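You operate a simulated robot arm through the tools that you are given. There is no shell and no other tool.

Carry out the task below with a simulated two-armed robot. There is one attempt and no reset: what you move stays moved.

## Task
Switch the cover machine off, move both packs from its waste drawer to the grey tub, switch on again.
Fine: switch off before you open the drawer; shut it before you switch on.

It is judged by the outcome, as a careful person would: the job done as asked, and still so three seconds after it is handed in. It fails if anything else is knocked over, pushed out of place, dropped, spilled or broken. Lids that push on must go on centred and level and be pressed home; caps that screw on are set level and turned clockwise until they are tight.

## Robot
Two 7-joint arms with fingered hands on one trunk that stands fixed in place. Base frame: the origin is at the foot of the trunk, x ahead of it, y to its left, z up; the work surface is at about z = 94. Lengths are in cm, angles in rad, forces in N, time in s.
The left shoulder is at [7, 14.5, 118.7], the right one opposite. With the tool pointing down near the work surface each hand reaches from about 44 to 80 cm from the base axis, measured 20 degrees to its own side. Payload 3.5 kg a hand.
Tool frame (each hand has its own): the origin (TCP) lies between the finger pads and is the grasp point; the fingertips stand 2.5 cm ahead of it; z points along the fingers, y is the line along which they close. The gripper opens to 8.8 cm; its body begins 2.9 cm behind the TCP. The gripper is a hand of 4 fingers: y runs from the thumb to the fingers, the wrist lies at [-1.3, -9.7, -16.2] in the tool frame, and closing takes about 1.5 s.
Orientation is that of the tool frame in the base frame, as [roll, pitch, yaw] about the fixed x, y, z axes, in that order (R = Rz(yaw) Ry(pitch) Rx(roll)). With the fingers straight down and the wrist toward the robot, the tool's x, y and z point along [0, 1, 0], [1, 0, 0] and [0, 0, -1] of the base frame.

## Interface
- The arms move only by the tool step_arm. It takes "left_targets", "right_targets" or both (then of equal length, played together; a hand with none holds still); each is a list of rows, each an object of numbers (a shift or turn left out is 0, a gripper value left out holds the last): "dx", "dy", "dz": the shift along the tool's x, y, z in units of 25 mm (1.0 is 25 mm); "rx", "ry", "rz": the turn, a rotation vector about the tool's x, y, z in units of 6 degrees (1.0 is 6 degrees). In form: [{"dx": .., "dy": .., "dz": .., "rx": .., "ry": .., "rz": ..}, ...]. A call has 1 to 20 rows; each row shifts and turns the commanded pose from where the row before left it, along the tool's axes as they then stand. "left_grip" and "right_grip" are, for a hand that has rows, the gripper command, from -1 (fully open) to 1 (shut), values between in proportion, set as the call begins (left out, the last holds). A call with a number of a shift or a turn outside -1 to 1 is refused whole. Rows are played at 5 a second. More than 5 cm and 0.15 rad between two rows, or a gripper value outside its range, and nothing of the call is played. A pose out of reach is approached as far as the arm can. The call stops where the force on the tool passes 40 N (or 10 N more than at its start, if that is more) or the arm is blocked; 0.2 s more then pass. The fingers move at their own pace (about 4.5 cm/s each) and stop on an object; they squeeze with about 24 N. The grip force told is the motor's: it shows also when the fingers shut on nothing. Time passes only in rows, and 0.2 s behind the last, so rows that do not move let the fingers close. It gives the time, the measured TCP pose, the force on the tool (base axes), the opening and the grip force at its end, in the units of the frame above (readings bear some noise), with the torque about the TCP (base axes, N m) and any sound that the robot's microphone picked up.
- Cameras (640 x 400 px; columns grow to the right, rows downward): "scene" is now at [11.89, -5.47, 151.27]; the picture's right is [-0.62, -0.78, 0.00], its down [-0.41, 0.32, -0.85] and it looks along [0.67, -0.53, -0.52] (base axes); focal length 328 px, centre (320, 200). "left" rides on the left gripper at [-6.4, -8.3, -9.8] in its tool frame; the picture's right is [-0.62, -0.37, 0.69], its down [0.71, -0.63, 0.30] and it looks along [0.32, 0.68, 0.65] (tool axes); focal length 265 px, centre (320, 200). "right" rides on the right gripper at [6.4, -8.3, -9.8] in its tool frame; the picture's right is [-0.62, 0.37, -0.69], its down [-0.71, -0.63, 0.30] and it looks along [-0.32, 0.68, 0.65] (tool axes); focal length 265 px, centre (320, 200). There is no depth. A picture from a camera that has moved, and an enlarged one, comes with that camera's place and axes in the base frame and with its lens.
- camera(camera): a new picture of that camera. It takes no simulated time.
- slide_trunk(by): slides the trunk up (or, below 0, down) by that many cm; the arms and the scene camera ride with it, the base frame stays. It gives what a move gives, with no picture.
- hand_shape(shape, hand): the hand has 4 fingers and takes this shape, open, in about a second: jaw (thumb against the fingers, like two jaws); tri (thumb and two fingers); tip (a fingertip pinch); poke (one finger out to press); point (the index stretched); flat (the hand flat); cup (the hand cupped); fist (a fist). The gripper value then closes the fingers along that shape, each until it touches; the sizes above hold for jaw. It gives what a move gives, with no picture.
- turn_head(pan, tilt): turns the head with the scene camera to pan (to the left, within 1.501 rad either way) and tilt (down, from -0.506 to 1.204), counted from straight ahead of the robot. It gives what a move gives.
- enlarge(camera, box): a new picture of the part [left, top, right, bottom] of that camera's present view, enlarged. It takes no simulated time.
- finish_job(): hands the job in; it is judged then, once.

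Places have to be worked out from the pictures, the camera data and where the tool is seen. Open the grippers and draw the arms clear of the work before you hand the job in, unless the task says otherwise.

The tools are called after "Request:" by a JSON object that holds its "method" and its "body". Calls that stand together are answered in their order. step_arm: Moves the arms, as the interface text tells. Its arguments: {"type":"object","properties":{"left_targets":{"type":"array"},"left_grip":{"type":"number"},"right_targets":{"type":"array"},"right_grip":{"type":"number"}},"required":[]} The other tools are called the same way: slide_trunk (by) moves the trunk up or down; hand_shape (shape, hand) gives the hand a shape; turn_head (pan, tilt) turns the head that bears the scene camera; camera (camera) takes a picture; enlarge (camera, box) takes an enlarged picture of a part of a camera's view; finish_job () hands the job in.

At the start:

```text
t: 0.0
left_tool_pos: [56.0, -4.68, 124.38]
left_tcp_rot: [3.141, 0.001, 1.57]
left_wrist_force: [0.9, -0.2, -0.5]
left_torque: [0.01, 0.0, 0.0]
left_finger_gap: 8.76
left_finger_force: 0.1
left_shape: jaw
right_tool_pos: [33.99, -44.54, 132.5]
right_tcp_rot: [3.141, 0.0, 1.572]
right_wrist_force: [0.2, 0.4, -0.5]
right_torque: [0.02, 0.0, 0.0]
right_finger_gap: 8.76
right_finger_force: 0.0
right_shape: jaw
trunk travel left (down, up): [-75.0, 9.0]
head pan, tilt (commanded): [-0.67, 0.548]
```

scene: 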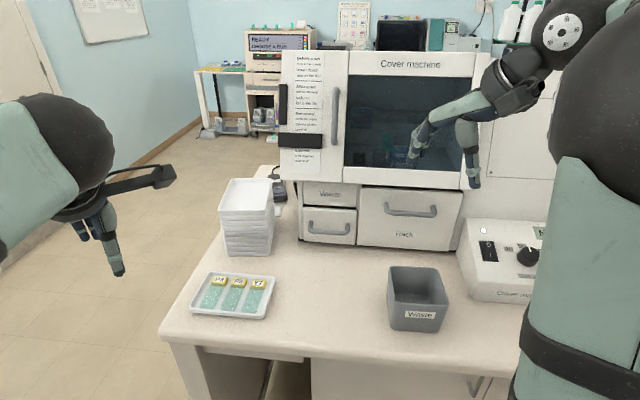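
right: 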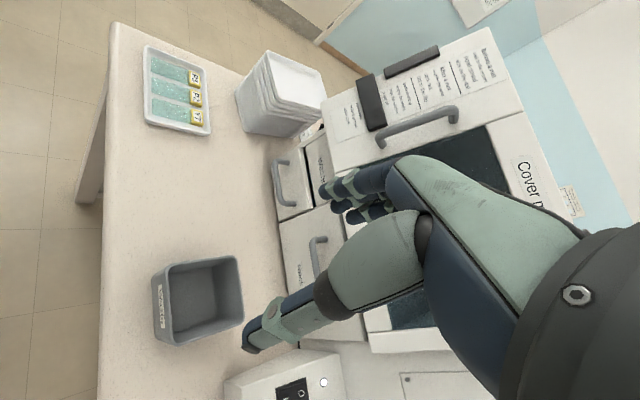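
left: 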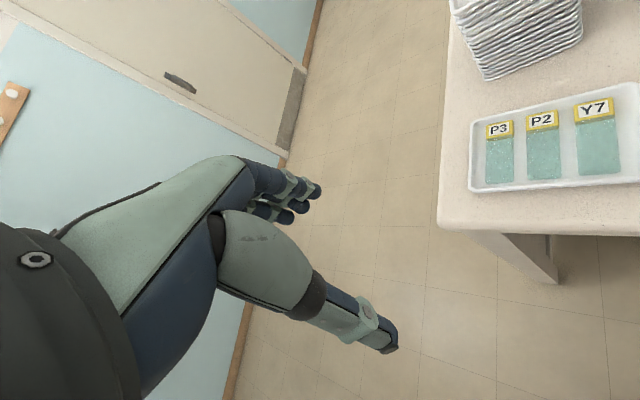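

I'll look closer at the machine's panels, the drawers and the control box before moving anything.

Request:
{"method": "enlarge", "body": {"camera": "scene", "box": [270, 160, 550, 335]}}

Request:
{"method": "enlarge", "body": {"camera": "scene", "box": [440, 200, 560, 310]}}

Request:
{"method": "enlarge", "body": {"camera": "scene", "box": [260, 40, 380, 250]}}

Request:
{"method": "enlarge", "body": {"camera": "scene", "box": [180, 20, 420, 170]}}

```text
2.29 times, centred on (410, 248) of scene
camera zoom: at [11.89, -5.47, 151.27], right [-0.62, -0.78, 0.0], down [-0.41, 0.32, -0.85], along [0.67, -0.53, -0.52], focal length 750 px, centre (114, 91)
```

zoom: 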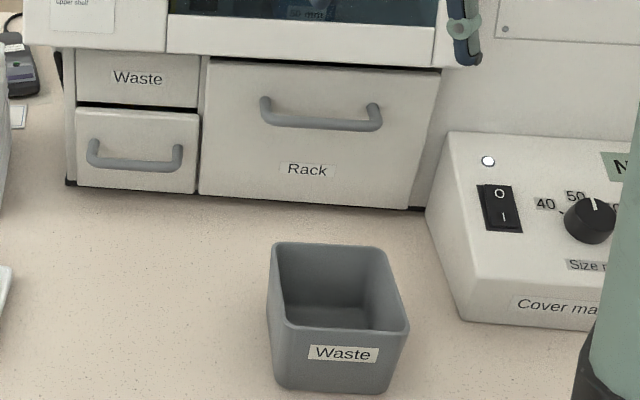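

```text
3.64 times, centred on (500, 255) of scene
camera zoom: at [11.89, -5.47, 151.27], right [-0.62, -0.78, 0.0], down [-0.41, 0.32, -0.85], along [0.67, -0.53, -0.52], focal length 1193 px, centre (-334, 0)
```

zoom: 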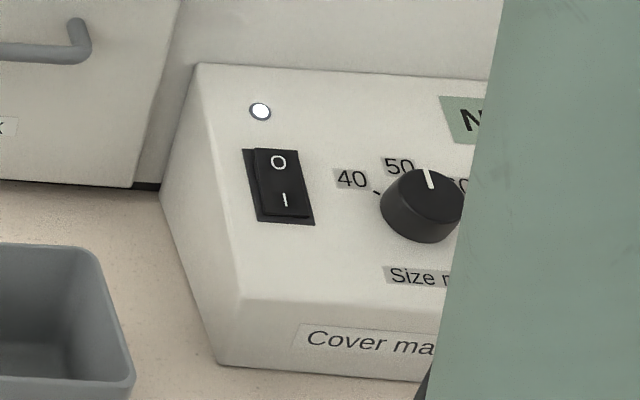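

```text
1.90 times, centred on (320, 145) of scene
camera zoom: at [11.89, -5.47, 151.27], right [-0.62, -0.78, 0.0], down [-0.41, 0.32, -0.85], along [0.67, -0.53, -0.52], focal length 625 px, centre (320, 305)
```

zoom: 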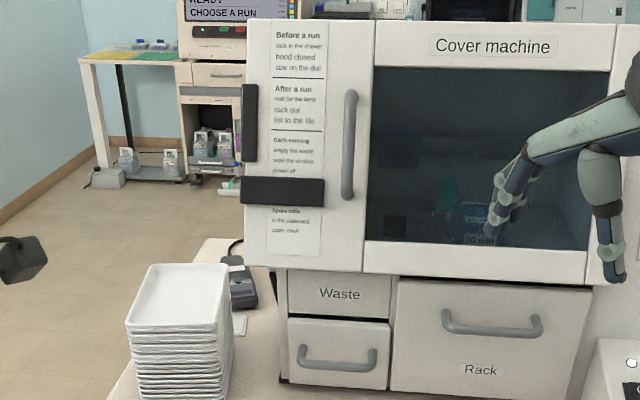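

```text
2.67 times, centred on (300, 95) of scene
camera zoom: at [11.89, -5.47, 151.27], right [-0.62, -0.78, 0.0], down [-0.41, 0.32, -0.85], along [0.67, -0.53, -0.52], focal length 875 px, centre (373, 480)
```

zoom: 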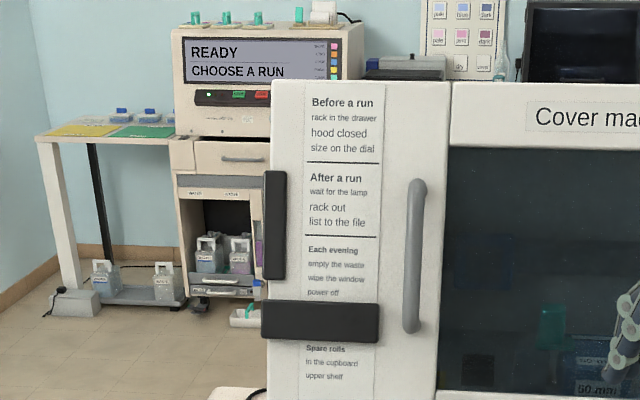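

The table and machine sit turned 45° to the robot's right: machine front about 83 cm out along [0.707,-0.707], the tub about [36,-48], the rocker switch about [32,-69], all right-arm side. First I turn the right hand 45° so its closing line is square to the machine, staying high.

Request:
{"method": "step_arm", "body": {"right_targets": [{"rz": 1}, {"rz": 1}, {"rz": 1}, {"rz": 1}, {"rz": 1}, {"rz": 1}, {"rz": 1}, {"rz": 0.5}]}}

Request:
{"method": "hand_shape", "body": {"hand": "right", "shape": "poke"}}

Request:
{"method": "camera", "body": {"camera": "right"}}

Request:
{"method": "camera", "body": {"camera": "scene"}}

```text
t: 1.8
left_tool_pos: [55.93, -4.73, 124.37]
left_tcp_rot: [-3.141, 0.001, 1.569]
left_wrist_force: [0.7, -0.8, 0.4]
left_torque: [-0.01, -0.01, 0.02]
left_finger_gap: 8.75
left_finger_force: 0.1
left_shape: jaw
right_tool_pos: [34.07, -44.64, 132.47]
right_tcp_rot: [-3.141, 0.0, 0.784]
right_wrist_force: [-0.5, 0.0, 0.6]
right_torque: [0.0, 0.0, 0.0]
right_finger_gap: 8.76
right_finger_force: 0.1
right_shape: jaw
trunk travel left (down, up): [-75.0, 9.0]
head pan, tilt (commanded): [-0.67, 0.548]
```

```text
t: 2.7
left_tool_pos: [55.82, -4.7, 124.33]
left_tcp_rot: [-3.14, 0.001, 1.572]
left_wrist_force: [0.9, 0.1, 0.0]
left_torque: [-0.02, -0.01, 0.01]
left_finger_gap: 8.73
left_finger_force: 0.0
left_shape: jaw
right_tool_pos: [34.01, -44.46, 132.57]
right_tcp_rot: [3.141, 0.0, 0.784]
right_wrist_force: [0.5, 0.7, 0.7]
right_torque: [0.02, -0.03, 0.0]
right_finger_gap: 0.0
right_finger_force: 0.0
right_shape: poke
trunk travel left (down, up): [-75.0, 9.0]
head pan, tilt (commanded): [-0.67, 0.548]
```

```text
taken
camera right: at [32.77, -34.07, 142.33], right [-0.18, -0.7, 0.69], down [-0.95, -0.06, -0.3], along [0.25, -0.71, -0.65], focal length 265 px, centre (320, 200)
```

right: 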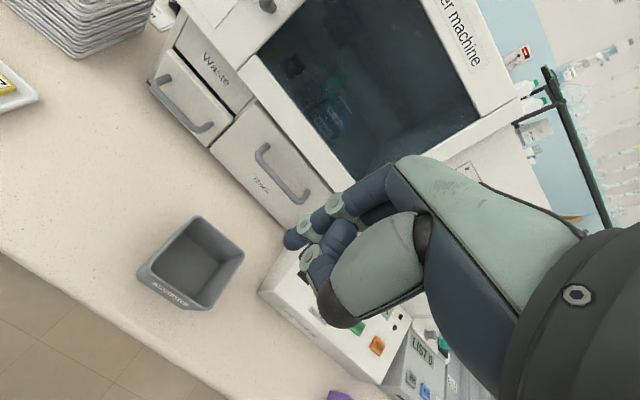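

```text
taken
camera scene: at [11.89, -5.47, 151.27], right [-0.62, -0.78, 0.0], down [-0.41, 0.32, -0.85], along [0.67, -0.53, -0.52], focal length 328 px, centre (320, 200)
```

scene: 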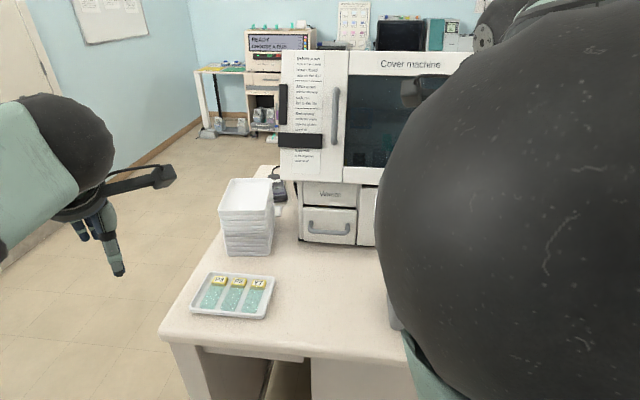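

The right arm now hides the scene view, but the hand camera sees well. I enlarge the hand camera's view to locate the poking fingertip and the things right of the control box.

Request:
{"method": "enlarge", "body": {"camera": "right", "box": [240, 170, 400, 300]}}

Request:
{"method": "enlarge", "body": {"camera": "right", "box": [260, 240, 480, 400]}}

Request:
{"method": "enlarge", "body": {"camera": "right", "box": [130, 0, 350, 220]}}

```text
3.08 times, centred on (320, 235) of right
camera zoom: at [32.77, -34.07, 142.33], right [-0.18, -0.7, 0.69], down [-0.95, -0.06, -0.3], along [0.25, -0.71, -0.65], focal length 817 px, centre (320, 92)
```

zoom: 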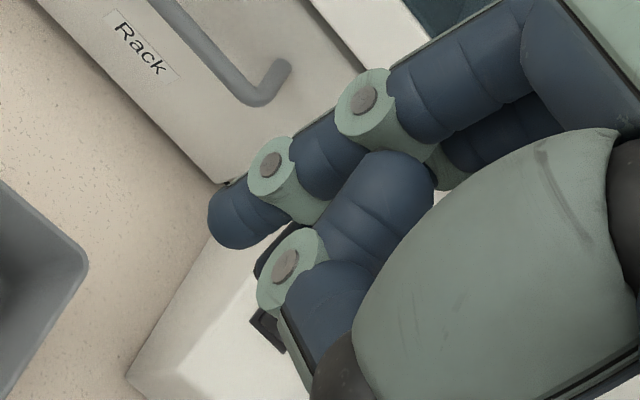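

```text
2.50 times, centred on (370, 320) of right
camera zoom: at [32.77, -34.07, 142.33], right [-0.18, -0.7, 0.69], down [-0.95, -0.06, -0.3], along [0.25, -0.71, -0.65], focal length 664 px, centre (195, -100)
```

zoom: 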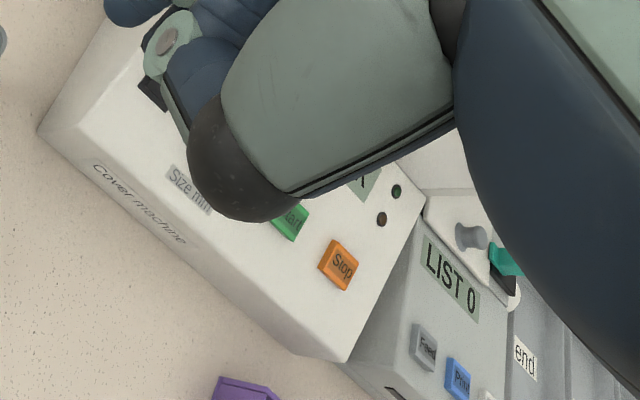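

```text
1.82 times, centred on (240, 110) of right
camera zoom: at [32.77, -34.07, 142.33], right [-0.18, -0.7, 0.69], down [-0.95, -0.06, -0.3], along [0.25, -0.71, -0.65], focal length 483 px, centre (466, 364)
```

zoom: 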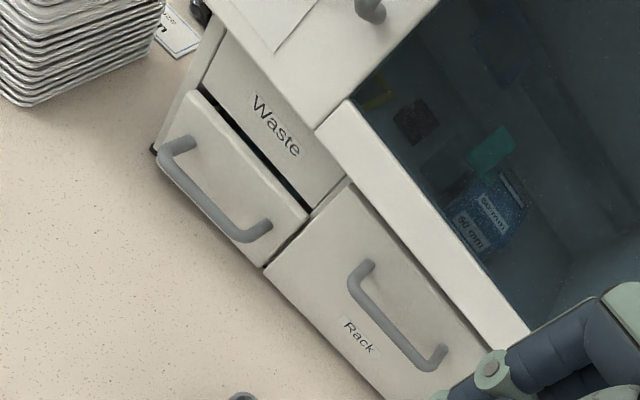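

The waste drawer is the handled one below the "Waste" plate; the hood overhangs it a bit. The control panel slopes about 22°, with O (far half) near [34.1,-72.3,103.4] and I (near half) near [32.5,-70.5,102.4]. I move the right hand toward it from the robot side, staying high, then lean it to be square to the panel.

Request:
{"method": "step_arm", "body": {"right_targets": [{"dx": -0.87, "dy": 0.4}, {"dx": -0.87, "dy": 0.4}, {"dx": -0.87, "dy": 0.4, "dz": 0.5}, {"dx": -0.87, "dy": 0.4, "dz": 0.5}, {"dx": -0.87, "dy": 0.4, "dz": 0.8}, {"dx": -0.87, "dy": 0.4, "dz": 0.8}, {"dx": -0.87, "dy": 0.4, "dz": 0.8}, {"dx": -0.87, "dy": 0.4, "dz": 0.8}, {"dx": -0.87, "dy": 0.4, "dz": 0.8}, {"rx": -0.95}, {"rx": -0.95}, {"rx": -0.95}, {"rx": -0.95}]}}

Request:
{"method": "camera", "body": {"camera": "right"}}

Request:
{"method": "camera", "body": {"camera": "scene"}}

```text
t: 5.5
left_tool_pos: [55.77, -4.74, 124.35]
left_tcp_rot: [-3.142, 0.0, 1.572]
left_wrist_force: [-0.3, -0.4, 0.3]
left_torque: [-0.01, -0.01, 0.0]
left_finger_gap: 8.74
left_finger_force: 0.0
left_shape: jaw
right_tool_pos: [26.47, -64.72, 119.98]
right_tcp_rot: [2.743, 0.0, 0.785]
right_wrist_force: [-0.2, -0.1, 0.8]
right_torque: [-0.02, 0.0, 0.0]
right_finger_gap: 0.0
right_finger_force: 0.0
right_shape: poke
trunk travel left (down, up): [-75.0, 9.0]
head pan, tilt (commanded): [-0.67, 0.548]
```

```text
taken
camera right: at [22.96, -51.98, 125.78], right [-0.39, -0.49, 0.78], down [-0.83, -0.18, -0.53], along [0.4, -0.85, -0.34], focal length 265 px, centre (320, 200)
```

right: 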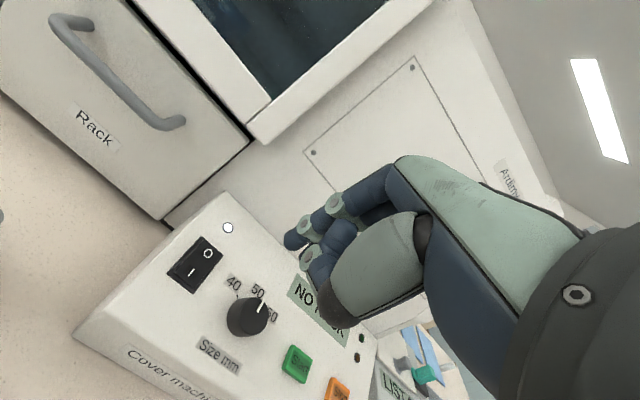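

```text
taken
camera scene: at [11.86, -5.44, 151.28], right [-0.62, -0.78, 0.0], down [-0.41, 0.32, -0.85], along [0.67, -0.53, -0.52], focal length 328 px, centre (320, 200)
```

scene: 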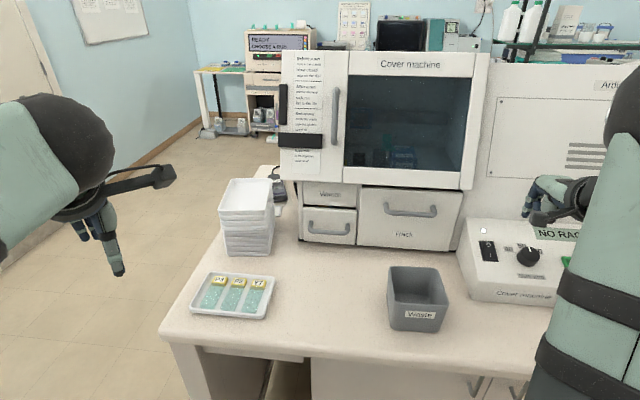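

The hand is clear and both cameras now see the switch; the display reads "NO RACK" and the lamp is lit. I enlarge both views to measure fingertip and switch.

Request:
{"method": "enlarge", "body": {"camera": "scene", "box": [450, 160, 600, 310]}}

Request:
{"method": "enlarge", "body": {"camera": "right", "box": [140, 190, 360, 330]}}

```text
2.67 times, centred on (525, 235) of scene
camera zoom: at [11.86, -5.44, 151.28], right [-0.62, -0.78, 0.0], down [-0.41, 0.32, -0.85], along [0.67, -0.53, -0.52], focal length 875 px, centre (-227, 107)
```

zoom: 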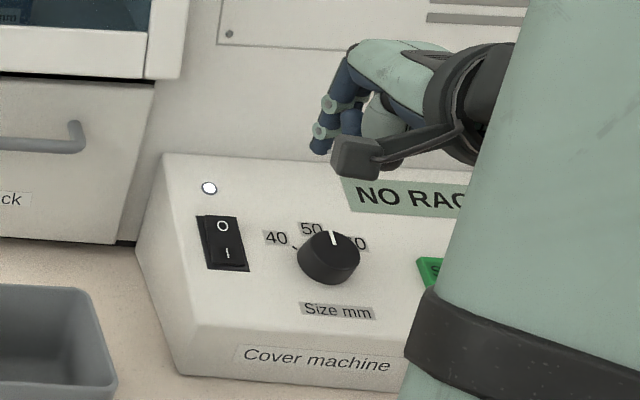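

```text
2.86 times, centred on (250, 260) of right
camera zoom: at [22.96, -51.98, 125.78], right [-0.39, -0.49, 0.78], down [-0.83, -0.18, -0.53], along [0.4, -0.85, -0.34], focal length 758 px, centre (520, 29)
```

zoom: 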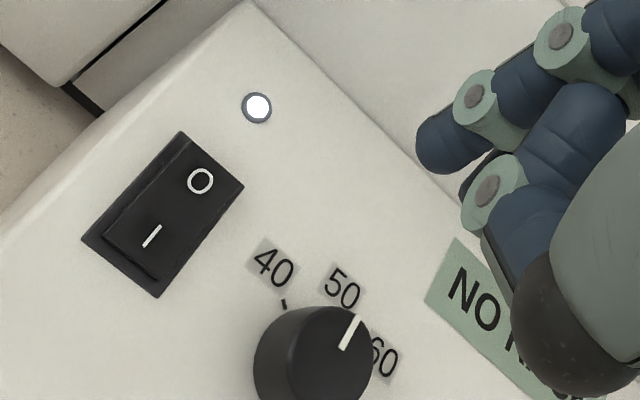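

Triangulating both views: fingertip is about [0.3,0.4,2.95] in the tool frame, O at about [34.0,-71.3,103.9], I at about [32.1,-69.3,103.2]. I bring the fingertip to about 4 cm above O along the panel normal and check.

Request:
{"method": "step_arm", "body": {"right_targets": [{"dx": 0.025, "dy": 0.17, "dz": 0.78}, {"dx": 0.025, "dy": 0.17, "dz": 0.78}, {"dx": 0.025, "dy": 0.17, "dz": 0.78}, {"dx": 0.025, "dy": 0.17, "dz": 0.78}, {"dx": 0.025, "dy": 0.17, "dz": 0.78}, {"dx": 0.025, "dy": 0.17, "dz": 0.78}]}}

Request:
{"method": "enlarge", "body": {"camera": "right", "box": [140, 150, 420, 325]}}

Request:
{"method": "enlarge", "body": {"camera": "scene", "box": [450, 180, 590, 300]}}

```text
t: 6.9
left_tool_pos: [55.99, -4.85, 124.29]
left_tcp_rot: [3.14, 0.001, 1.573]
left_wrist_force: [-0.5, -0.4, 0.0]
left_torque: [-0.02, 0.0, 0.0]
left_finger_gap: 8.75
left_finger_force: 0.0
left_shape: jaw
right_tool_pos: [31.55, -69.23, 110.15]
right_tcp_rot: [2.745, 0.0, 0.786]
right_wrist_force: [-1.0, 0.2, -0.2]
right_torque: [-0.01, 0.01, 0.02]
right_finger_gap: 0.01
right_finger_force: 0.0
right_shape: poke
trunk travel left (down, up): [-75.0, 9.0]
head pan, tilt (commanded): [-0.67, 0.548]
```

```text
2.29 times, centred on (280, 238) of right
camera zoom: at [28.14, -56.62, 115.92], right [-0.39, -0.49, 0.78], down [-0.83, -0.18, -0.52], along [0.4, -0.85, -0.34], focal length 607 px, centre (411, 114)
```

zoom: 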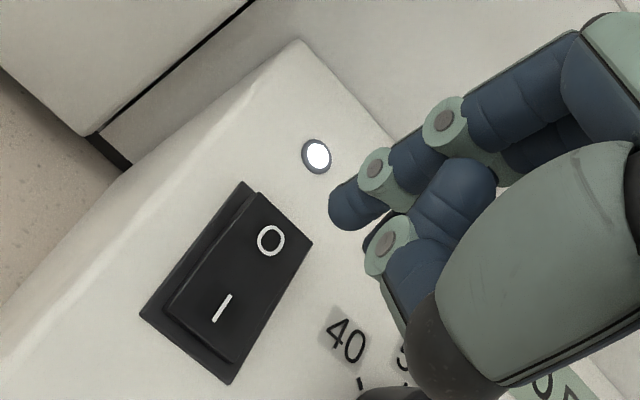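

```text
3.33 times, centred on (520, 240) of scene
camera zoom: at [11.95, -5.57, 151.26], right [-0.62, -0.78, 0.0], down [-0.41, 0.32, -0.85], along [0.67, -0.53, -0.52], focal length 1094 px, centre (-347, 67)
```

zoom: 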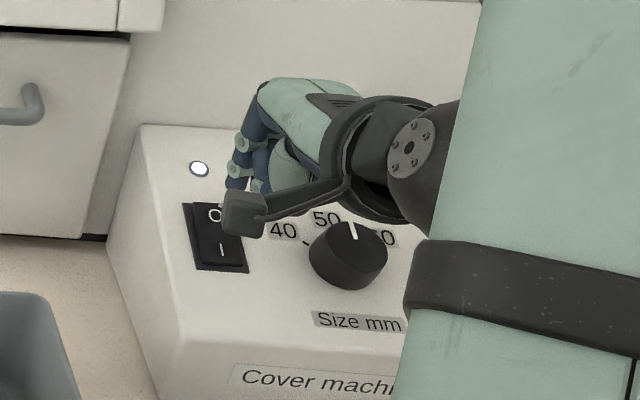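

In the hand view the fingertip's projected path along its own axis lands on the O mark (within ~3 mm). I advance 3.5 cm along the finger and check contact force.

Request:
{"method": "step_arm", "body": {"right_targets": [{"dz": 0.35}, {"dz": 0.35}, {"dz": 0.35}, {"dz": 0.35}]}}

Request:
{"method": "enlarge", "body": {"camera": "right", "box": [140, 150, 420, 325]}}

```text
t: 7.9
left_tool_pos: [55.95, -4.82, 124.39]
left_tcp_rot: [-3.141, 0.0, 1.571]
left_wrist_force: [0.6, 0.3, -0.5]
left_torque: [0.0, 0.01, -0.03]
left_finger_gap: 8.77
left_finger_force: 0.2
left_shape: jaw
right_tool_pos: [32.61, -70.4, 106.82]
right_tcp_rot: [2.743, 0.001, 0.785]
right_wrist_force: [0.2, 0.0, 0.5]
right_torque: [0.02, 0.02, 0.01]
right_finger_gap: 0.01
right_finger_force: 0.1
right_shape: poke
trunk travel left (down, up): [-75.0, 9.0]
head pan, tilt (commanded): [-0.67, 0.548]
```

```text
2.29 times, centred on (280, 238) of right
camera zoom: at [29.14, -57.68, 112.79], right [-0.39, -0.49, 0.78], down [-0.83, -0.18, -0.52], along [0.4, -0.85, -0.34], focal length 607 px, centre (411, 114)
```

zoom: 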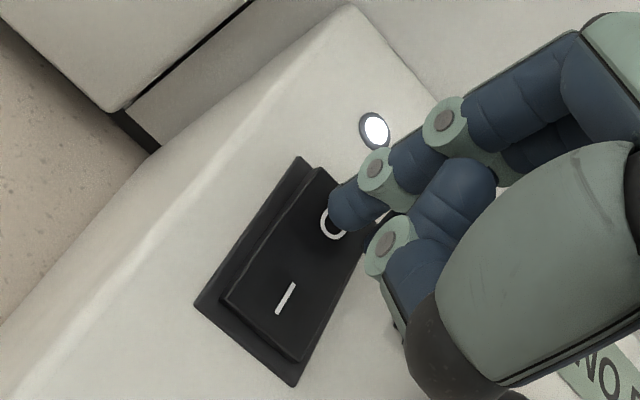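

The fingertip hovers just above the O half with no contact yet. I press on in small steps.

Request:
{"method": "step_arm", "body": {"right_targets": [{"dz": 0.1}, {"dz": 0.1}, {"dz": 0.1}, {"dz": 0.08}]}}

Request:
{"method": "enlarge", "body": {"camera": "right", "box": [140, 150, 420, 325]}}

```text
t: 8.9
left_tool_pos: [55.8, -4.59, 124.35]
left_tcp_rot: [3.141, -0.001, 1.571]
left_wrist_force: [0.0, 0.7, 0.4]
left_torque: [0.0, 0.0, 0.03]
left_finger_gap: 8.79
left_finger_force: 0.0
left_shape: jaw
right_tool_pos: [32.79, -70.52, 106.23]
right_tcp_rot: [2.74, 0.0, 0.785]
right_wrist_force: [-0.5, 0.4, 3.4]
right_torque: [-0.06, 0.02, 0.01]
right_finger_gap: 0.0
right_finger_force: 0.1
right_shape: poke
trunk travel left (down, up): [-75.0, 9.0]
head pan, tilt (commanded): [-0.67, 0.548]
```

```text
2.29 times, centred on (280, 238) of right
camera zoom: at [29.35, -57.85, 112.03], right [-0.39, -0.49, 0.78], down [-0.83, -0.18, -0.53], along [0.4, -0.85, -0.33], focal length 607 px, centre (411, 114)
```

zoom: 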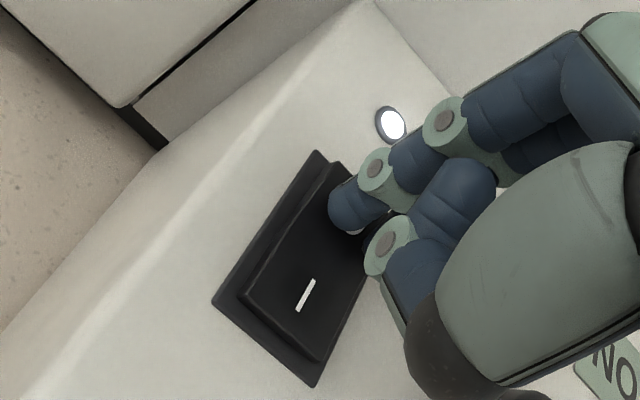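

Contact is made (3.4 N) on the O half, beyond the pivot. I keep pressing a little at a time until the rocker flips.

Request:
{"method": "step_arm", "body": {"right_targets": [{"dz": 0.08}, {"dz": 0.08}, {"dz": 0.08}]}}

Request:
{"method": "enlarge", "body": {"camera": "right", "box": [140, 150, 420, 325]}}

```text
t: 9.7
left_tool_pos: [55.6, -4.44, 124.58]
left_tcp_rot: [3.139, 0.003, 1.57]
left_wrist_force: [-0.1, -0.4, 0.1]
left_torque: [0.0, -0.02, 0.0]
left_finger_gap: 8.78
left_finger_force: 0.0
left_shape: jaw
right_tool_pos: [32.8, -70.61, 106.05]
right_tcp_rot: [2.736, 0.004, 0.784]
right_wrist_force: [-0.9, -1.4, 18.5]
right_torque: [-0.32, 0.04, -0.02]
right_finger_gap: 0.01
right_finger_force: 0.1
right_shape: poke
trunk travel left (down, up): [-75.0, 9.0]
head pan, tilt (commanded): [-0.67, 0.548]
```

```text
2.29 times, centred on (280, 238) of right
camera zoom: at [29.34, -57.81, 111.78], right [-0.39, -0.48, 0.78], down [-0.83, -0.18, -0.53], along [0.4, -0.86, -0.33], focal length 607 px, centre (411, 114)
```

zoom: 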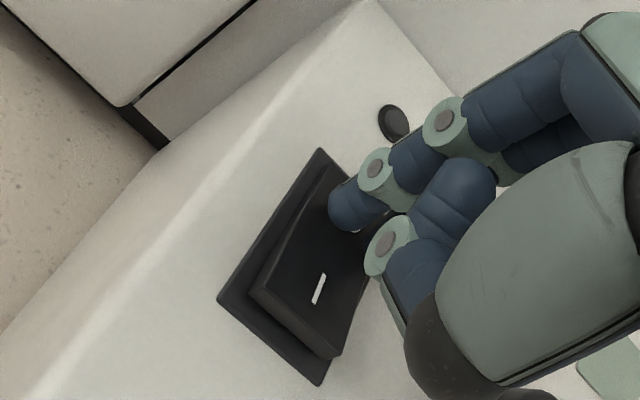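

The lamp has gone dark and the rocker has tipped to O: the machine is off. I draw the finger back along its axis, clear of the panel.

Request:
{"method": "step_arm", "body": {"right_targets": [{"dz": -0.4}, {"dz": -0.8}, {"dz": -1}, {"dz": -1}, {"dz": -1}]}}

Request:
{"method": "camera", "body": {"camera": "right"}}

Request:
{"method": "camera", "body": {"camera": "scene"}}

```text
t: 10.9
left_tool_pos: [55.81, -4.71, 124.36]
left_tcp_rot: [-3.141, 0.002, 1.569]
left_wrist_force: [0.3, 0.0, -0.5]
left_torque: [0.01, 0.04, 0.01]
left_finger_gap: 8.79
left_finger_force: 0.0
left_shape: jaw
right_tool_pos: [30.18, -67.72, 115.31]
right_tcp_rot: [2.744, 0.0, 0.785]
right_wrist_force: [-0.4, -0.2, 0.2]
right_torque: [0.03, 0.01, 0.0]
right_finger_gap: 0.01
right_finger_force: 0.1
right_shape: poke
trunk travel left (down, up): [-75.0, 9.0]
head pan, tilt (commanded): [-0.67, 0.548]
```

```text
taken
camera right: at [26.69, -55.06, 121.17], right [-0.39, -0.49, 0.78], down [-0.83, -0.18, -0.53], along [0.4, -0.85, -0.34], focal length 265 px, centre (320, 200)
```

right: 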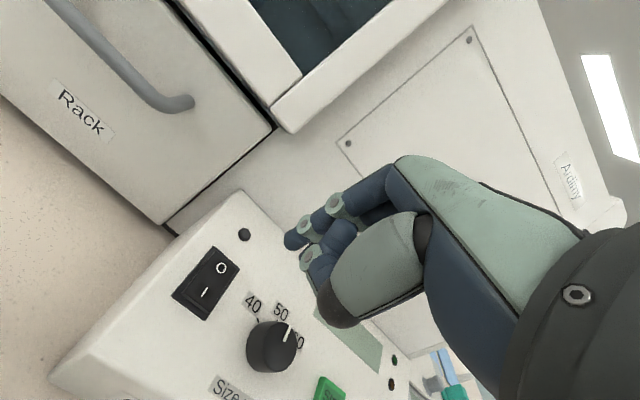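

```text
taken
camera scene: at [11.8, -5.31, 151.28], right [-0.62, -0.78, 0.0], down [-0.41, 0.32, -0.85], along [0.67, -0.53, -0.52], focal length 328 px, centre (320, 200)
```

scene: 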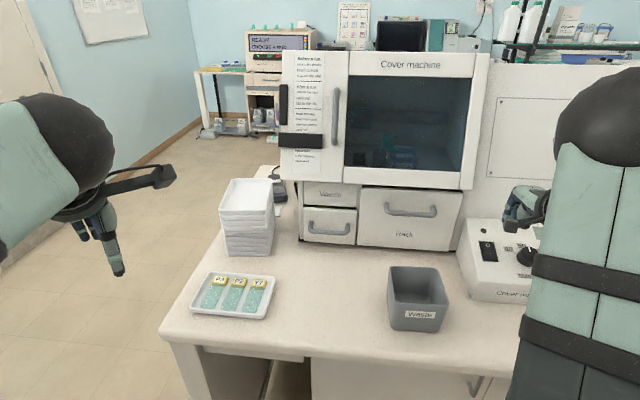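

The display is blank and the lamp is off. Next I study the waste drawer's handle closely.

Request:
{"method": "enlarge", "body": {"camera": "scene", "box": [290, 170, 390, 255]}}

Request:
{"method": "enlarge", "body": {"camera": "scene", "box": [270, 120, 500, 260]}}

```text
4.71 times, centred on (340, 212) of scene
camera zoom: at [11.8, -5.31, 151.28], right [-0.62, -0.78, 0.0], down [-0.41, 0.32, -0.85], along [0.67, -0.53, -0.52], focal length 1544 px, centre (226, 141)
```

zoom: 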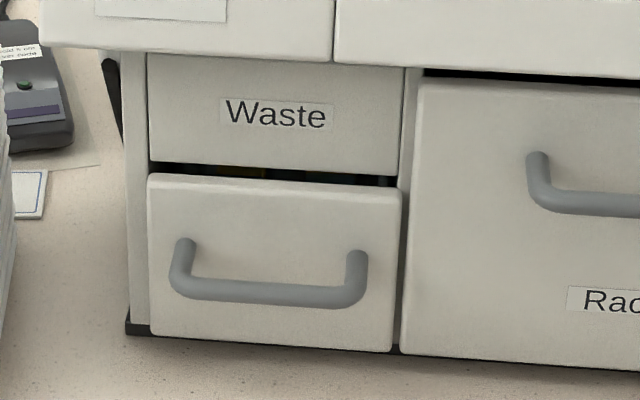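

```text
2.78 times, centred on (385, 190) of scene
camera zoom: at [11.8, -5.31, 151.28], right [-0.62, -0.78, 0.0], down [-0.41, 0.32, -0.85], along [0.67, -0.53, -0.52], focal length 913 px, centre (139, 228)
```

zoom: 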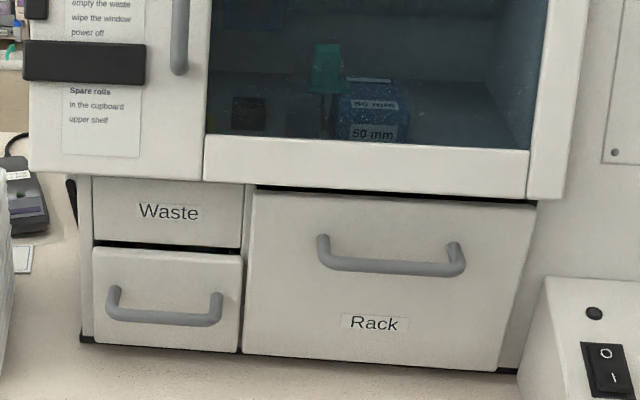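

The drawer handle bar sits at about 78 cm out, b≈−10 (base ≈[62.3,-47.9]), z≈101.6, standing ~3.9 cm off the drawer front. I shape the right hand as a jaw, half closed, and carry it left in front of the machine while the left arm moves aside.

Request:
{"method": "hand_shape", "body": {"hand": "right", "shape": "jaw"}}

Request:
{"method": "step_arm", "body": {"right_grip": 0.0, "right_targets": [{"dz": -0.8}, {"dx": 0.9}, {"dx": 0.9}, {"dx": 0.9}, {"dx": 0.9}, {"dx": 0.9}, {"dx": 0.9}, {"dx": 0.9}, {"dx": 0.9}], "left_targets": [{}, {"dx": 0.8}, {"dx": 0.8}, {"dx": 0.8}, {"dx": 0.8}, {"dx": 0.8}, {"dx": 0.8}, {"dx": 0.8}, {"dx": 0.8}]}}

Request:
{"method": "camera", "body": {"camera": "right"}}

Request:
{"method": "camera", "body": {"camera": "scene"}}

```text
t: 11.8
left_tool_pos: [55.91, -4.79, 124.36]
left_tcp_rot: [-3.141, -0.001, 1.571]
left_wrist_force: [-0.8, 0.0, -0.9]
left_torque: [-0.04, 0.01, 0.01]
left_finger_gap: 8.8
left_finger_force: 0.1
left_shape: jaw
right_tool_pos: [30.16, -67.91, 115.21]
right_tcp_rot: [2.745, 0.0, 0.786]
right_wrist_force: [-0.3, 0.5, 0.2]
right_torque: [0.0, 0.0, -0.02]
right_finger_gap: 8.77
right_finger_force: 0.0
right_shape: jaw
trunk travel left (down, up): [-75.0, 9.0]
head pan, tilt (commanded): [-0.67, 0.548]
```

```text
t: 13.8
left_tool_pos: [56.02, 11.46, 124.34]
left_tcp_rot: [-3.141, 0.001, 1.571]
left_wrist_force: [0.3, 1.1, 0.7]
left_torque: [0.0, -0.04, 0.01]
left_finger_gap: 8.8
left_finger_force: 0.0
left_shape: jaw
right_tool_pos: [42.39, -54.44, 117.3]
right_tcp_rot: [2.741, 0.001, 0.782]
right_wrist_force: [0.4, -0.6, 1.1]
right_torque: [-0.03, 0.0, -0.02]
right_finger_gap: 4.45
right_finger_force: 0.1
right_shape: jaw
trunk travel left (down, up): [-75.0, 9.0]
head pan, tilt (commanded): [-0.67, 0.548]
```

```text
taken
camera right: at [38.88, -41.8, 123.05], right [-0.39, -0.49, 0.78], down [-0.83, -0.18, -0.52], along [0.4, -0.85, -0.34], focal length 265 px, centre (320, 200)
```

right: 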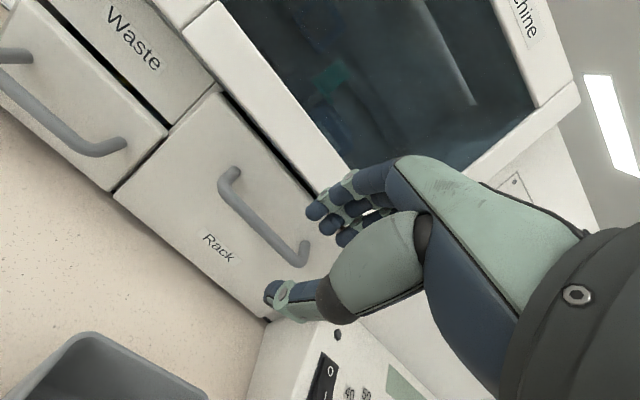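

```text
taken
camera scene: at [11.93, -5.23, 151.28], right [-0.62, -0.78, 0.0], down [-0.41, 0.32, -0.85], along [0.67, -0.53, -0.52], focal length 328 px, centre (320, 200)
```

scene: 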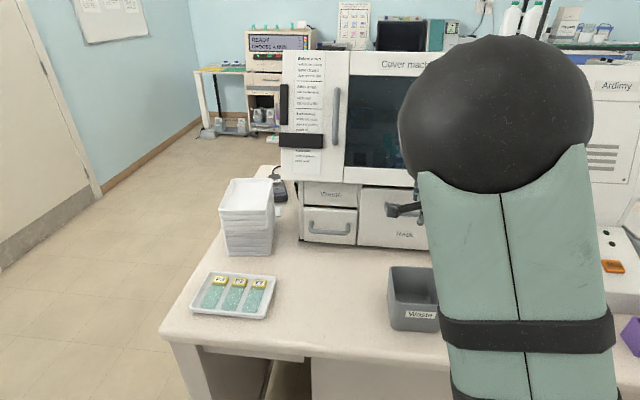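

Clear so far; the fingers are half open (4.45 cm). I go on sideways to in front of the waste drawer, still standing off, and move the left hand so its camera may watch.

Request:
{"method": "step_arm", "body": {"right_targets": [{"dx": 0.936}, {"dx": 0.936}, {"dx": 0.936}, {"dx": 0.936}, {"dx": 0.936}, {"dx": 0.936}, {"dx": 0.936}, {"dx": 0.936}]}}

Request:
{"method": "camera", "body": {"camera": "right"}}

Request:
{"method": "camera", "body": {"camera": "scene"}}

Request:
{"method": "camera", "body": {"camera": "left"}}

```text
t: 15.6
left_tool_pos: [55.91, 11.36, 124.38]
left_tcp_rot: [3.141, 0.001, 1.571]
left_wrist_force: [1.4, -0.6, -0.3]
left_torque: [0.01, -0.03, -0.02]
left_finger_gap: 8.75
left_finger_force: 0.1
left_shape: jaw
right_tool_pos: [55.56, -41.09, 116.96]
right_tcp_rot: [2.742, -0.002, 0.785]
right_wrist_force: [0.0, 0.0, -0.3]
right_torque: [-0.01, 0.04, -0.02]
right_finger_gap: 4.45
right_finger_force: 0.0
right_shape: jaw
trunk travel left (down, up): [-75.0, 9.0]
head pan, tilt (commanded): [-0.67, 0.548]
```

```text
taken
camera right: at [52.17, -28.48, 122.9], right [-0.39, -0.49, 0.78], down [-0.83, -0.18, -0.52], along [0.39, -0.85, -0.34], focal length 265 px, centre (320, 200)
```

right: 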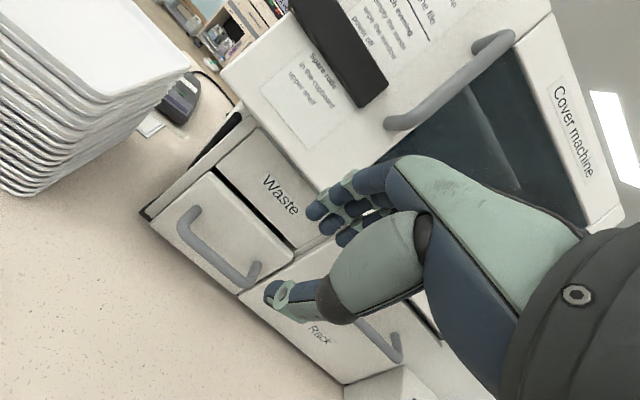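

```text
taken
camera scene: at [11.96, -5.36, 151.27], right [-0.62, -0.78, 0.0], down [-0.41, 0.32, -0.85], along [0.67, -0.53, -0.52], focal length 328 px, centre (320, 200)
```

scene: 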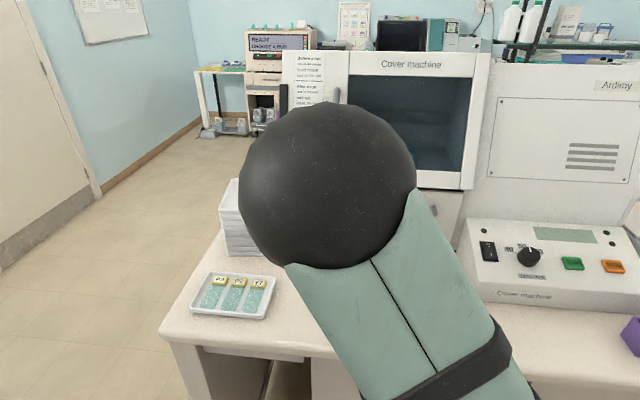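

```text
taken
camera left: at [47.62, 4.86, 134.27], right [-0.37, -0.62, -0.69], down [-0.63, 0.71, -0.3], along [0.68, 0.32, -0.65], focal length 265 px, centre (320, 200)
```

left: 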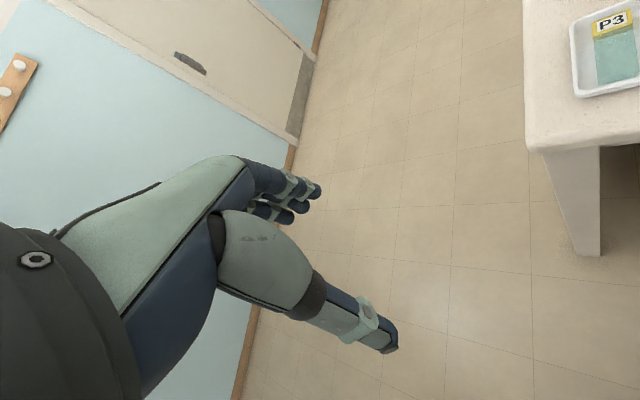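

The right hand camera sees the handle well. I enlarge it to measure the bar relative to the fingers.

Request:
{"method": "enlarge", "body": {"camera": "right", "box": [130, 120, 370, 320]}}

```text
2.00 times, centred on (250, 220) of right
camera zoom: at [52.17, -28.48, 122.9], right [-0.39, -0.49, 0.78], down [-0.83, -0.18, -0.52], along [0.39, -0.85, -0.34], focal length 531 px, centre (460, 160)
```

zoom: 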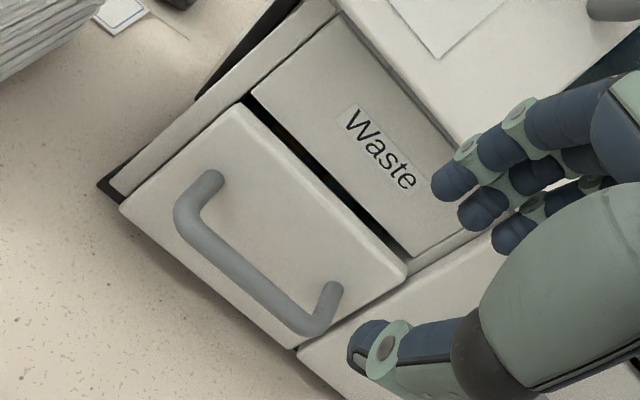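

The bar centre is at a≈78.1, b≈−10.3, z≈101.5 from both views. I narrow the jaw to about 3.7 cm and bring the hand to 6 cm short of the bar along the fingers.

Request:
{"method": "step_arm", "body": {"right_grip": 0.16, "right_targets": [{"dy": 0.29, "dz": 0.5}, {"dy": 0.29, "dz": 0.8}, {"dy": 0.29, "dz": 0.8}, {"dz": 0.8}, {"dz": 0.8}, {"dz": 0.7}]}}

Request:
{"method": "enlarge", "body": {"camera": "right", "box": [130, 120, 370, 320]}}

```text
t: 17.0
left_tool_pos: [55.93, 11.15, 124.39]
left_tcp_rot: [-3.14, -0.001, 1.571]
left_wrist_force: [-0.3, -0.6, -0.5]
left_torque: [-0.01, 0.0, 0.0]
left_finger_gap: 8.76
left_finger_force: 0.0
left_shape: jaw
right_tool_pos: [60.12, -45.88, 107.75]
right_tcp_rot: [2.746, 0.0, 0.785]
right_wrist_force: [0.3, 0.3, 0.1]
right_torque: [0.03, -0.02, -0.02]
right_finger_gap: 3.76
right_finger_force: 0.0
right_shape: jaw
trunk travel left (down, up): [-75.0, 9.0]
head pan, tilt (commanded): [-0.67, 0.548]
```

```text
2.00 times, centred on (250, 220) of right
camera zoom: at [56.6, -33.12, 113.52], right [-0.39, -0.49, 0.78], down [-0.83, -0.18, -0.52], along [0.4, -0.85, -0.34], focal length 531 px, centre (460, 160)
```

zoom: 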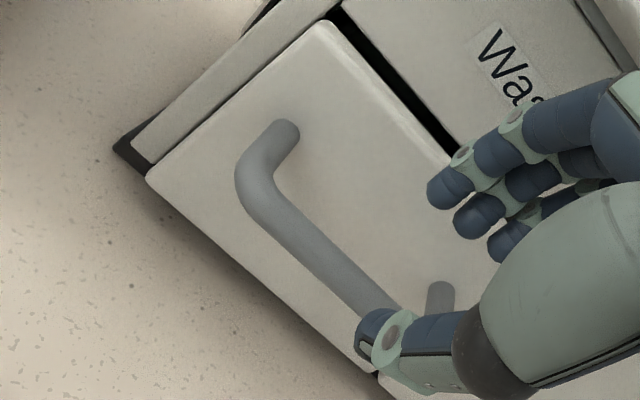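

The bar should pass between thumb and fingers (about 0.75 cm to the finger side of the grip centre), with the fingers clear of the drawer front. I advance along the fingers and check.

Request:
{"method": "step_arm", "body": {"right_targets": [{"dz": 0.4}, {"dz": 0.4}, {"dz": 0.4}, {"dz": 0.4}]}}

Request:
{"method": "enlarge", "body": {"camera": "right", "box": [160, 120, 400, 320]}}

```text
t: 18.0
left_tool_pos: [56.04, 11.19, 124.35]
left_tcp_rot: [-3.141, 0.0, 1.571]
left_wrist_force: [0.6, 0.3, -0.4]
left_torque: [-0.02, -0.03, 0.0]
left_finger_gap: 8.78
left_finger_force: 0.1
left_shape: jaw
right_tool_pos: [61.06, -46.86, 103.8]
right_tcp_rot: [2.742, -0.001, 0.787]
right_wrist_force: [-0.5, 0.0, -0.2]
right_torque: [-0.03, -0.04, 0.04]
right_finger_gap: 3.71
right_finger_force: 0.0
right_shape: jaw
trunk travel left (down, up): [-75.0, 9.0]
head pan, tilt (commanded): [-0.67, 0.548]
```

```text
2.00 times, centred on (280, 220) of right
camera zoom: at [57.64, -34.2, 109.74], right [-0.39, -0.49, 0.78], down [-0.83, -0.18, -0.52], along [0.4, -0.85, -0.34], focal length 531 px, centre (400, 160)
```

zoom: 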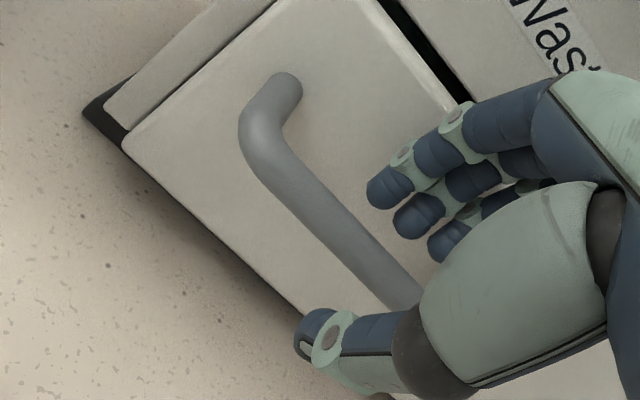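

The bar is entering between thumb and fingertips cleanly with no force. I go the last ~2 cm.

Request:
{"method": "step_arm", "body": {"right_targets": [{"dz": 0.3}, {"dz": 0.3}, {"dz": 0.25}]}}

Request:
{"method": "enlarge", "body": {"camera": "right", "box": [160, 120, 400, 320]}}

```text
t: 18.8
left_tool_pos: [55.64, 11.49, 124.41]
left_tcp_rot: [3.141, 0.003, 1.571]
left_wrist_force: [-0.5, -0.2, -0.5]
left_torque: [-0.01, -0.01, 0.0]
left_finger_gap: 8.75
left_finger_force: 0.0
left_shape: jaw
right_tool_pos: [61.52, -47.19, 102.13]
right_tcp_rot: [2.743, 0.0, 0.785]
right_wrist_force: [-6.1, 6.7, 2.6]
right_torque: [-0.25, -0.2, -0.02]
right_finger_gap: 3.62
right_finger_force: 0.0
right_shape: jaw
trunk travel left (down, up): [-75.0, 9.0]
head pan, tilt (commanded): [-0.67, 0.548]
```

```text
2.00 times, centred on (280, 220) of right
camera zoom: at [58.0, -34.57, 108.02], right [-0.39, -0.49, 0.78], down [-0.83, -0.18, -0.53], along [0.4, -0.85, -0.34], focal length 531 px, centre (400, 160)
```

zoom: 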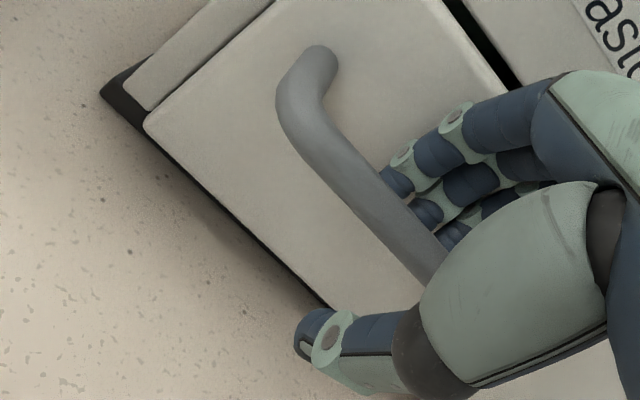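

The fingertips are behind the bar and just touch the drawer front (≈9 N). I ease back 3 mm and close the hand on the bar.

Request:
{"method": "step_arm", "body": {"right_grip": 1.0, "right_targets": [{"dy": -0.12}, {}, {}, {}, {}, {}, {}, {}]}}

Request:
{"method": "enlarge", "body": {"camera": "right", "box": [160, 120, 400, 320]}}

```text
t: 20.6
left_tool_pos: [55.96, 11.26, 124.42]
left_tcp_rot: [3.141, 0.0, 1.572]
left_wrist_force: [0.2, 0.6, 0.2]
left_torque: [0.02, -0.01, -0.01]
left_finger_gap: 8.77
left_finger_force: 0.1
left_shape: jaw
right_tool_pos: [61.41, -47.27, 101.87]
right_tcp_rot: [2.747, 0.001, 0.786]
right_wrist_force: [-6.4, 5.5, -9.8]
right_torque: [0.03, 0.01, -0.06]
right_finger_gap: 0.04
right_finger_force: 23.8
right_shape: jaw
trunk travel left (down, up): [-75.0, 9.0]
head pan, tilt (commanded): [-0.67, 0.548]
```

```text
2.00 times, centred on (280, 220) of right
camera zoom: at [57.92, -34.53, 107.77], right [-0.39, -0.49, 0.78], down [-0.83, -0.18, -0.52], along [0.39, -0.85, -0.34], focal length 531 px, centre (400, 160)
```

zoom: 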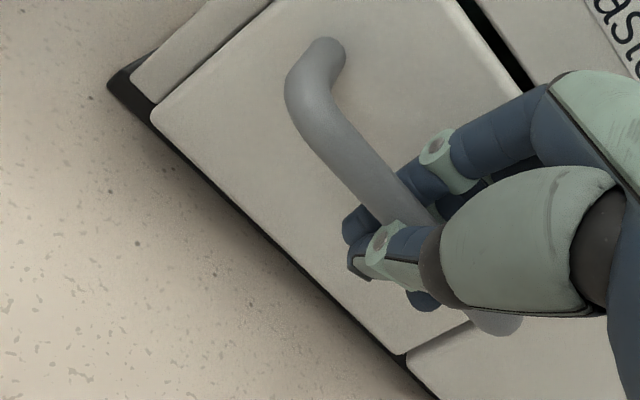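

The fingers have closed right round the bar (hooked, 24 N). I pull straight out from the machine, 5 cm first, watching the force.

Request:
{"method": "step_arm", "body": {"right_targets": [{"dy": -0.37, "dz": -0.155}, {"dy": -0.37, "dz": -0.155}, {"dy": -0.37, "dz": -0.155}, {"dy": -0.37, "dz": -0.155}, {"dy": -0.37, "dz": -0.155}]}}

Request:
{"method": "camera", "body": {"camera": "right"}}

```text
t: 21.8
left_tool_pos: [56.03, 11.19, 124.34]
left_tcp_rot: [-3.138, 0.0, 1.572]
left_wrist_force: [-0.4, 0.3, -0.1]
left_torque: [0.0, -0.04, -0.02]
left_finger_gap: 8.76
left_finger_force: 0.0
left_shape: jaw
right_tool_pos: [57.86, -43.79, 101.83]
right_tcp_rot: [2.746, 0.002, 0.785]
right_wrist_force: [-2.0, -0.7, -7.9]
right_torque: [0.04, 0.02, -0.03]
right_finger_gap: 0.03
right_finger_force: 23.6
right_shape: jaw
trunk travel left (down, up): [-75.0, 9.0]
head pan, tilt (commanded): [-0.67, 0.548]
```

```text
taken
camera right: at [54.53, -31.13, 107.73], right [-0.39, -0.49, 0.78], down [-0.83, -0.18, -0.52], along [0.39, -0.85, -0.34], focal length 265 px, centre (320, 200)
```

right: 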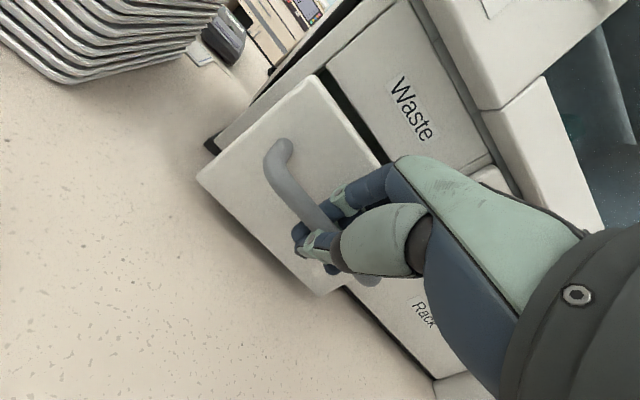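

The drawer is sliding out freely (5 cm so far). I pull 5 cm more.

Request:
{"method": "step_arm", "body": {"right_targets": [{"dy": -0.37, "dz": -0.155}, {"dy": -0.37, "dz": -0.155}, {"dy": -0.37, "dz": -0.155}, {"dy": -0.37, "dz": -0.155}, {"dy": -0.37, "dz": -0.155}]}}

Request:
{"method": "camera", "body": {"camera": "right"}}

```text
t: 23.0
left_tool_pos: [55.91, 11.1, 124.43]
left_tcp_rot: [-3.141, 0.0, 1.57]
left_wrist_force: [0.6, 0.9, 0.4]
left_torque: [-0.02, 0.0, -0.02]
left_finger_gap: 8.75
left_finger_force: 0.1
left_shape: jaw
right_tool_pos: [54.47, -40.31, 101.88]
right_tcp_rot: [2.744, 0.0, 0.785]
right_wrist_force: [0.1, -0.9, -7.5]
right_torque: [0.02, 0.02, -0.05]
right_finger_gap: 0.03
right_finger_force: 24.1
right_shape: jaw
trunk travel left (down, up): [-75.0, 9.0]
head pan, tilt (commanded): [-0.67, 0.548]
```

```text
taken
camera right: at [50.98, -27.61, 107.73], right [-0.39, -0.49, 0.78], down [-0.83, -0.18, -0.52], along [0.4, -0.85, -0.34], focal length 265 px, centre (320, 200)
```

right: 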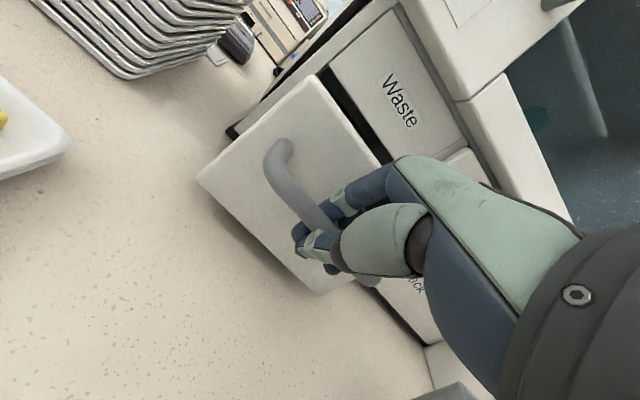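

Now 10 cm out with little force. Before pulling further I turn the left hand 90° so its camera can look at the drawer from the left.

Request:
{"method": "step_arm", "body": {"left_targets": [{"rz": 1}, {"rz": 1}, {"rz": 1}, {"rz": 1}, {"rz": 1}, {"rz": 1}, {"rz": 1}, {"rz": 1}, {"rz": 1}, {"rz": 1}, {"rz": 1}, {"rz": 1}, {"rz": 1}]}}

Request:
{"method": "camera", "body": {"camera": "left"}}

Request:
{"method": "camera", "body": {"camera": "scene"}}

```text
t: 25.8
left_tool_pos: [56.11, 11.17, 124.28]
left_tcp_rot: [-3.14, 0.001, 0.208]
left_wrist_force: [0.2, -0.6, -0.6]
left_torque: [0.02, -0.03, 0.02]
left_finger_gap: 8.78
left_finger_force: 0.1
left_shape: jaw
right_tool_pos: [54.52, -40.29, 101.81]
right_tcp_rot: [2.745, 0.0, 0.785]
right_wrist_force: [0.0, -0.9, -7.4]
right_torque: [0.05, 0.01, -0.07]
right_finger_gap: 0.05
right_finger_force: 23.9
right_shape: jaw
trunk travel left (down, up): [-75.0, 9.0]
head pan, tilt (commanded): [-0.67, 0.548]
```

```text
taken
camera left: at [48.01, 18.02, 134.15], right [-0.68, 0.23, -0.69], down [0.57, 0.76, -0.3], along [0.46, -0.6, -0.65], focal length 265 px, centre (320, 200)
```

left: 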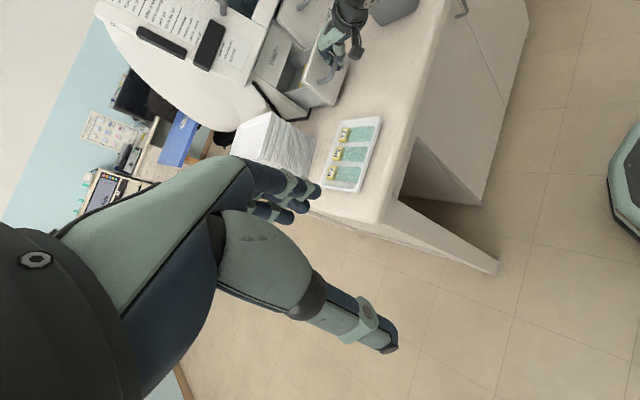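

```text
taken
camera scene: at [12.06, -5.53, 151.25], right [-0.62, -0.78, 0.0], down [-0.41, 0.32, -0.85], along [0.67, -0.53, -0.52], focal length 328 px, centre (320, 200)
```

scene: 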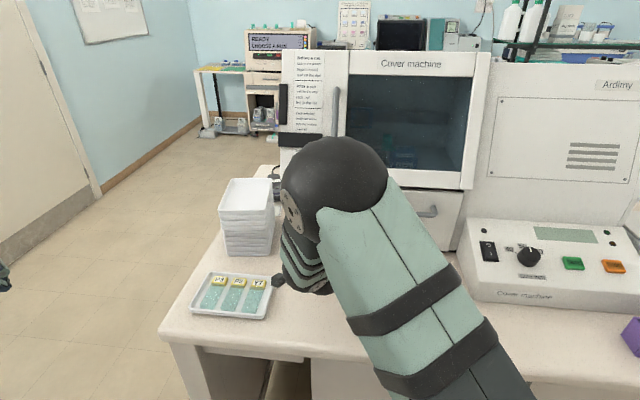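

The left camera now sees the drawer from the side; I enlarge that part to judge how far it is out and what's inside.

Request:
{"method": "enlarge", "body": {"camera": "left", "box": [230, 20, 390, 140]}}

```text
3.33 times, centred on (310, 80) of left
camera zoom: at [48.01, 18.02, 134.15], right [-0.68, 0.23, -0.69], down [0.57, 0.76, -0.3], along [0.46, -0.6, -0.65], focal length 885 px, centre (353, 600)
```

zoom: 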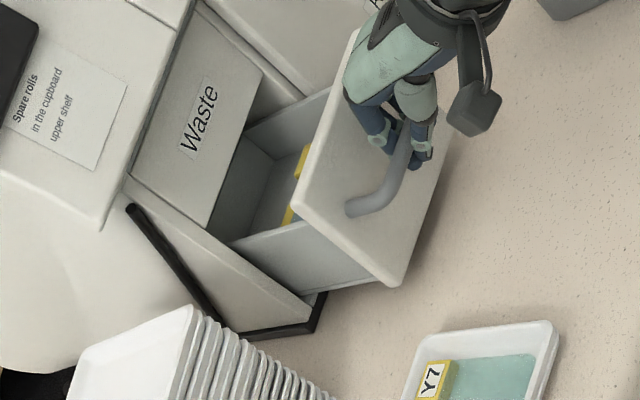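

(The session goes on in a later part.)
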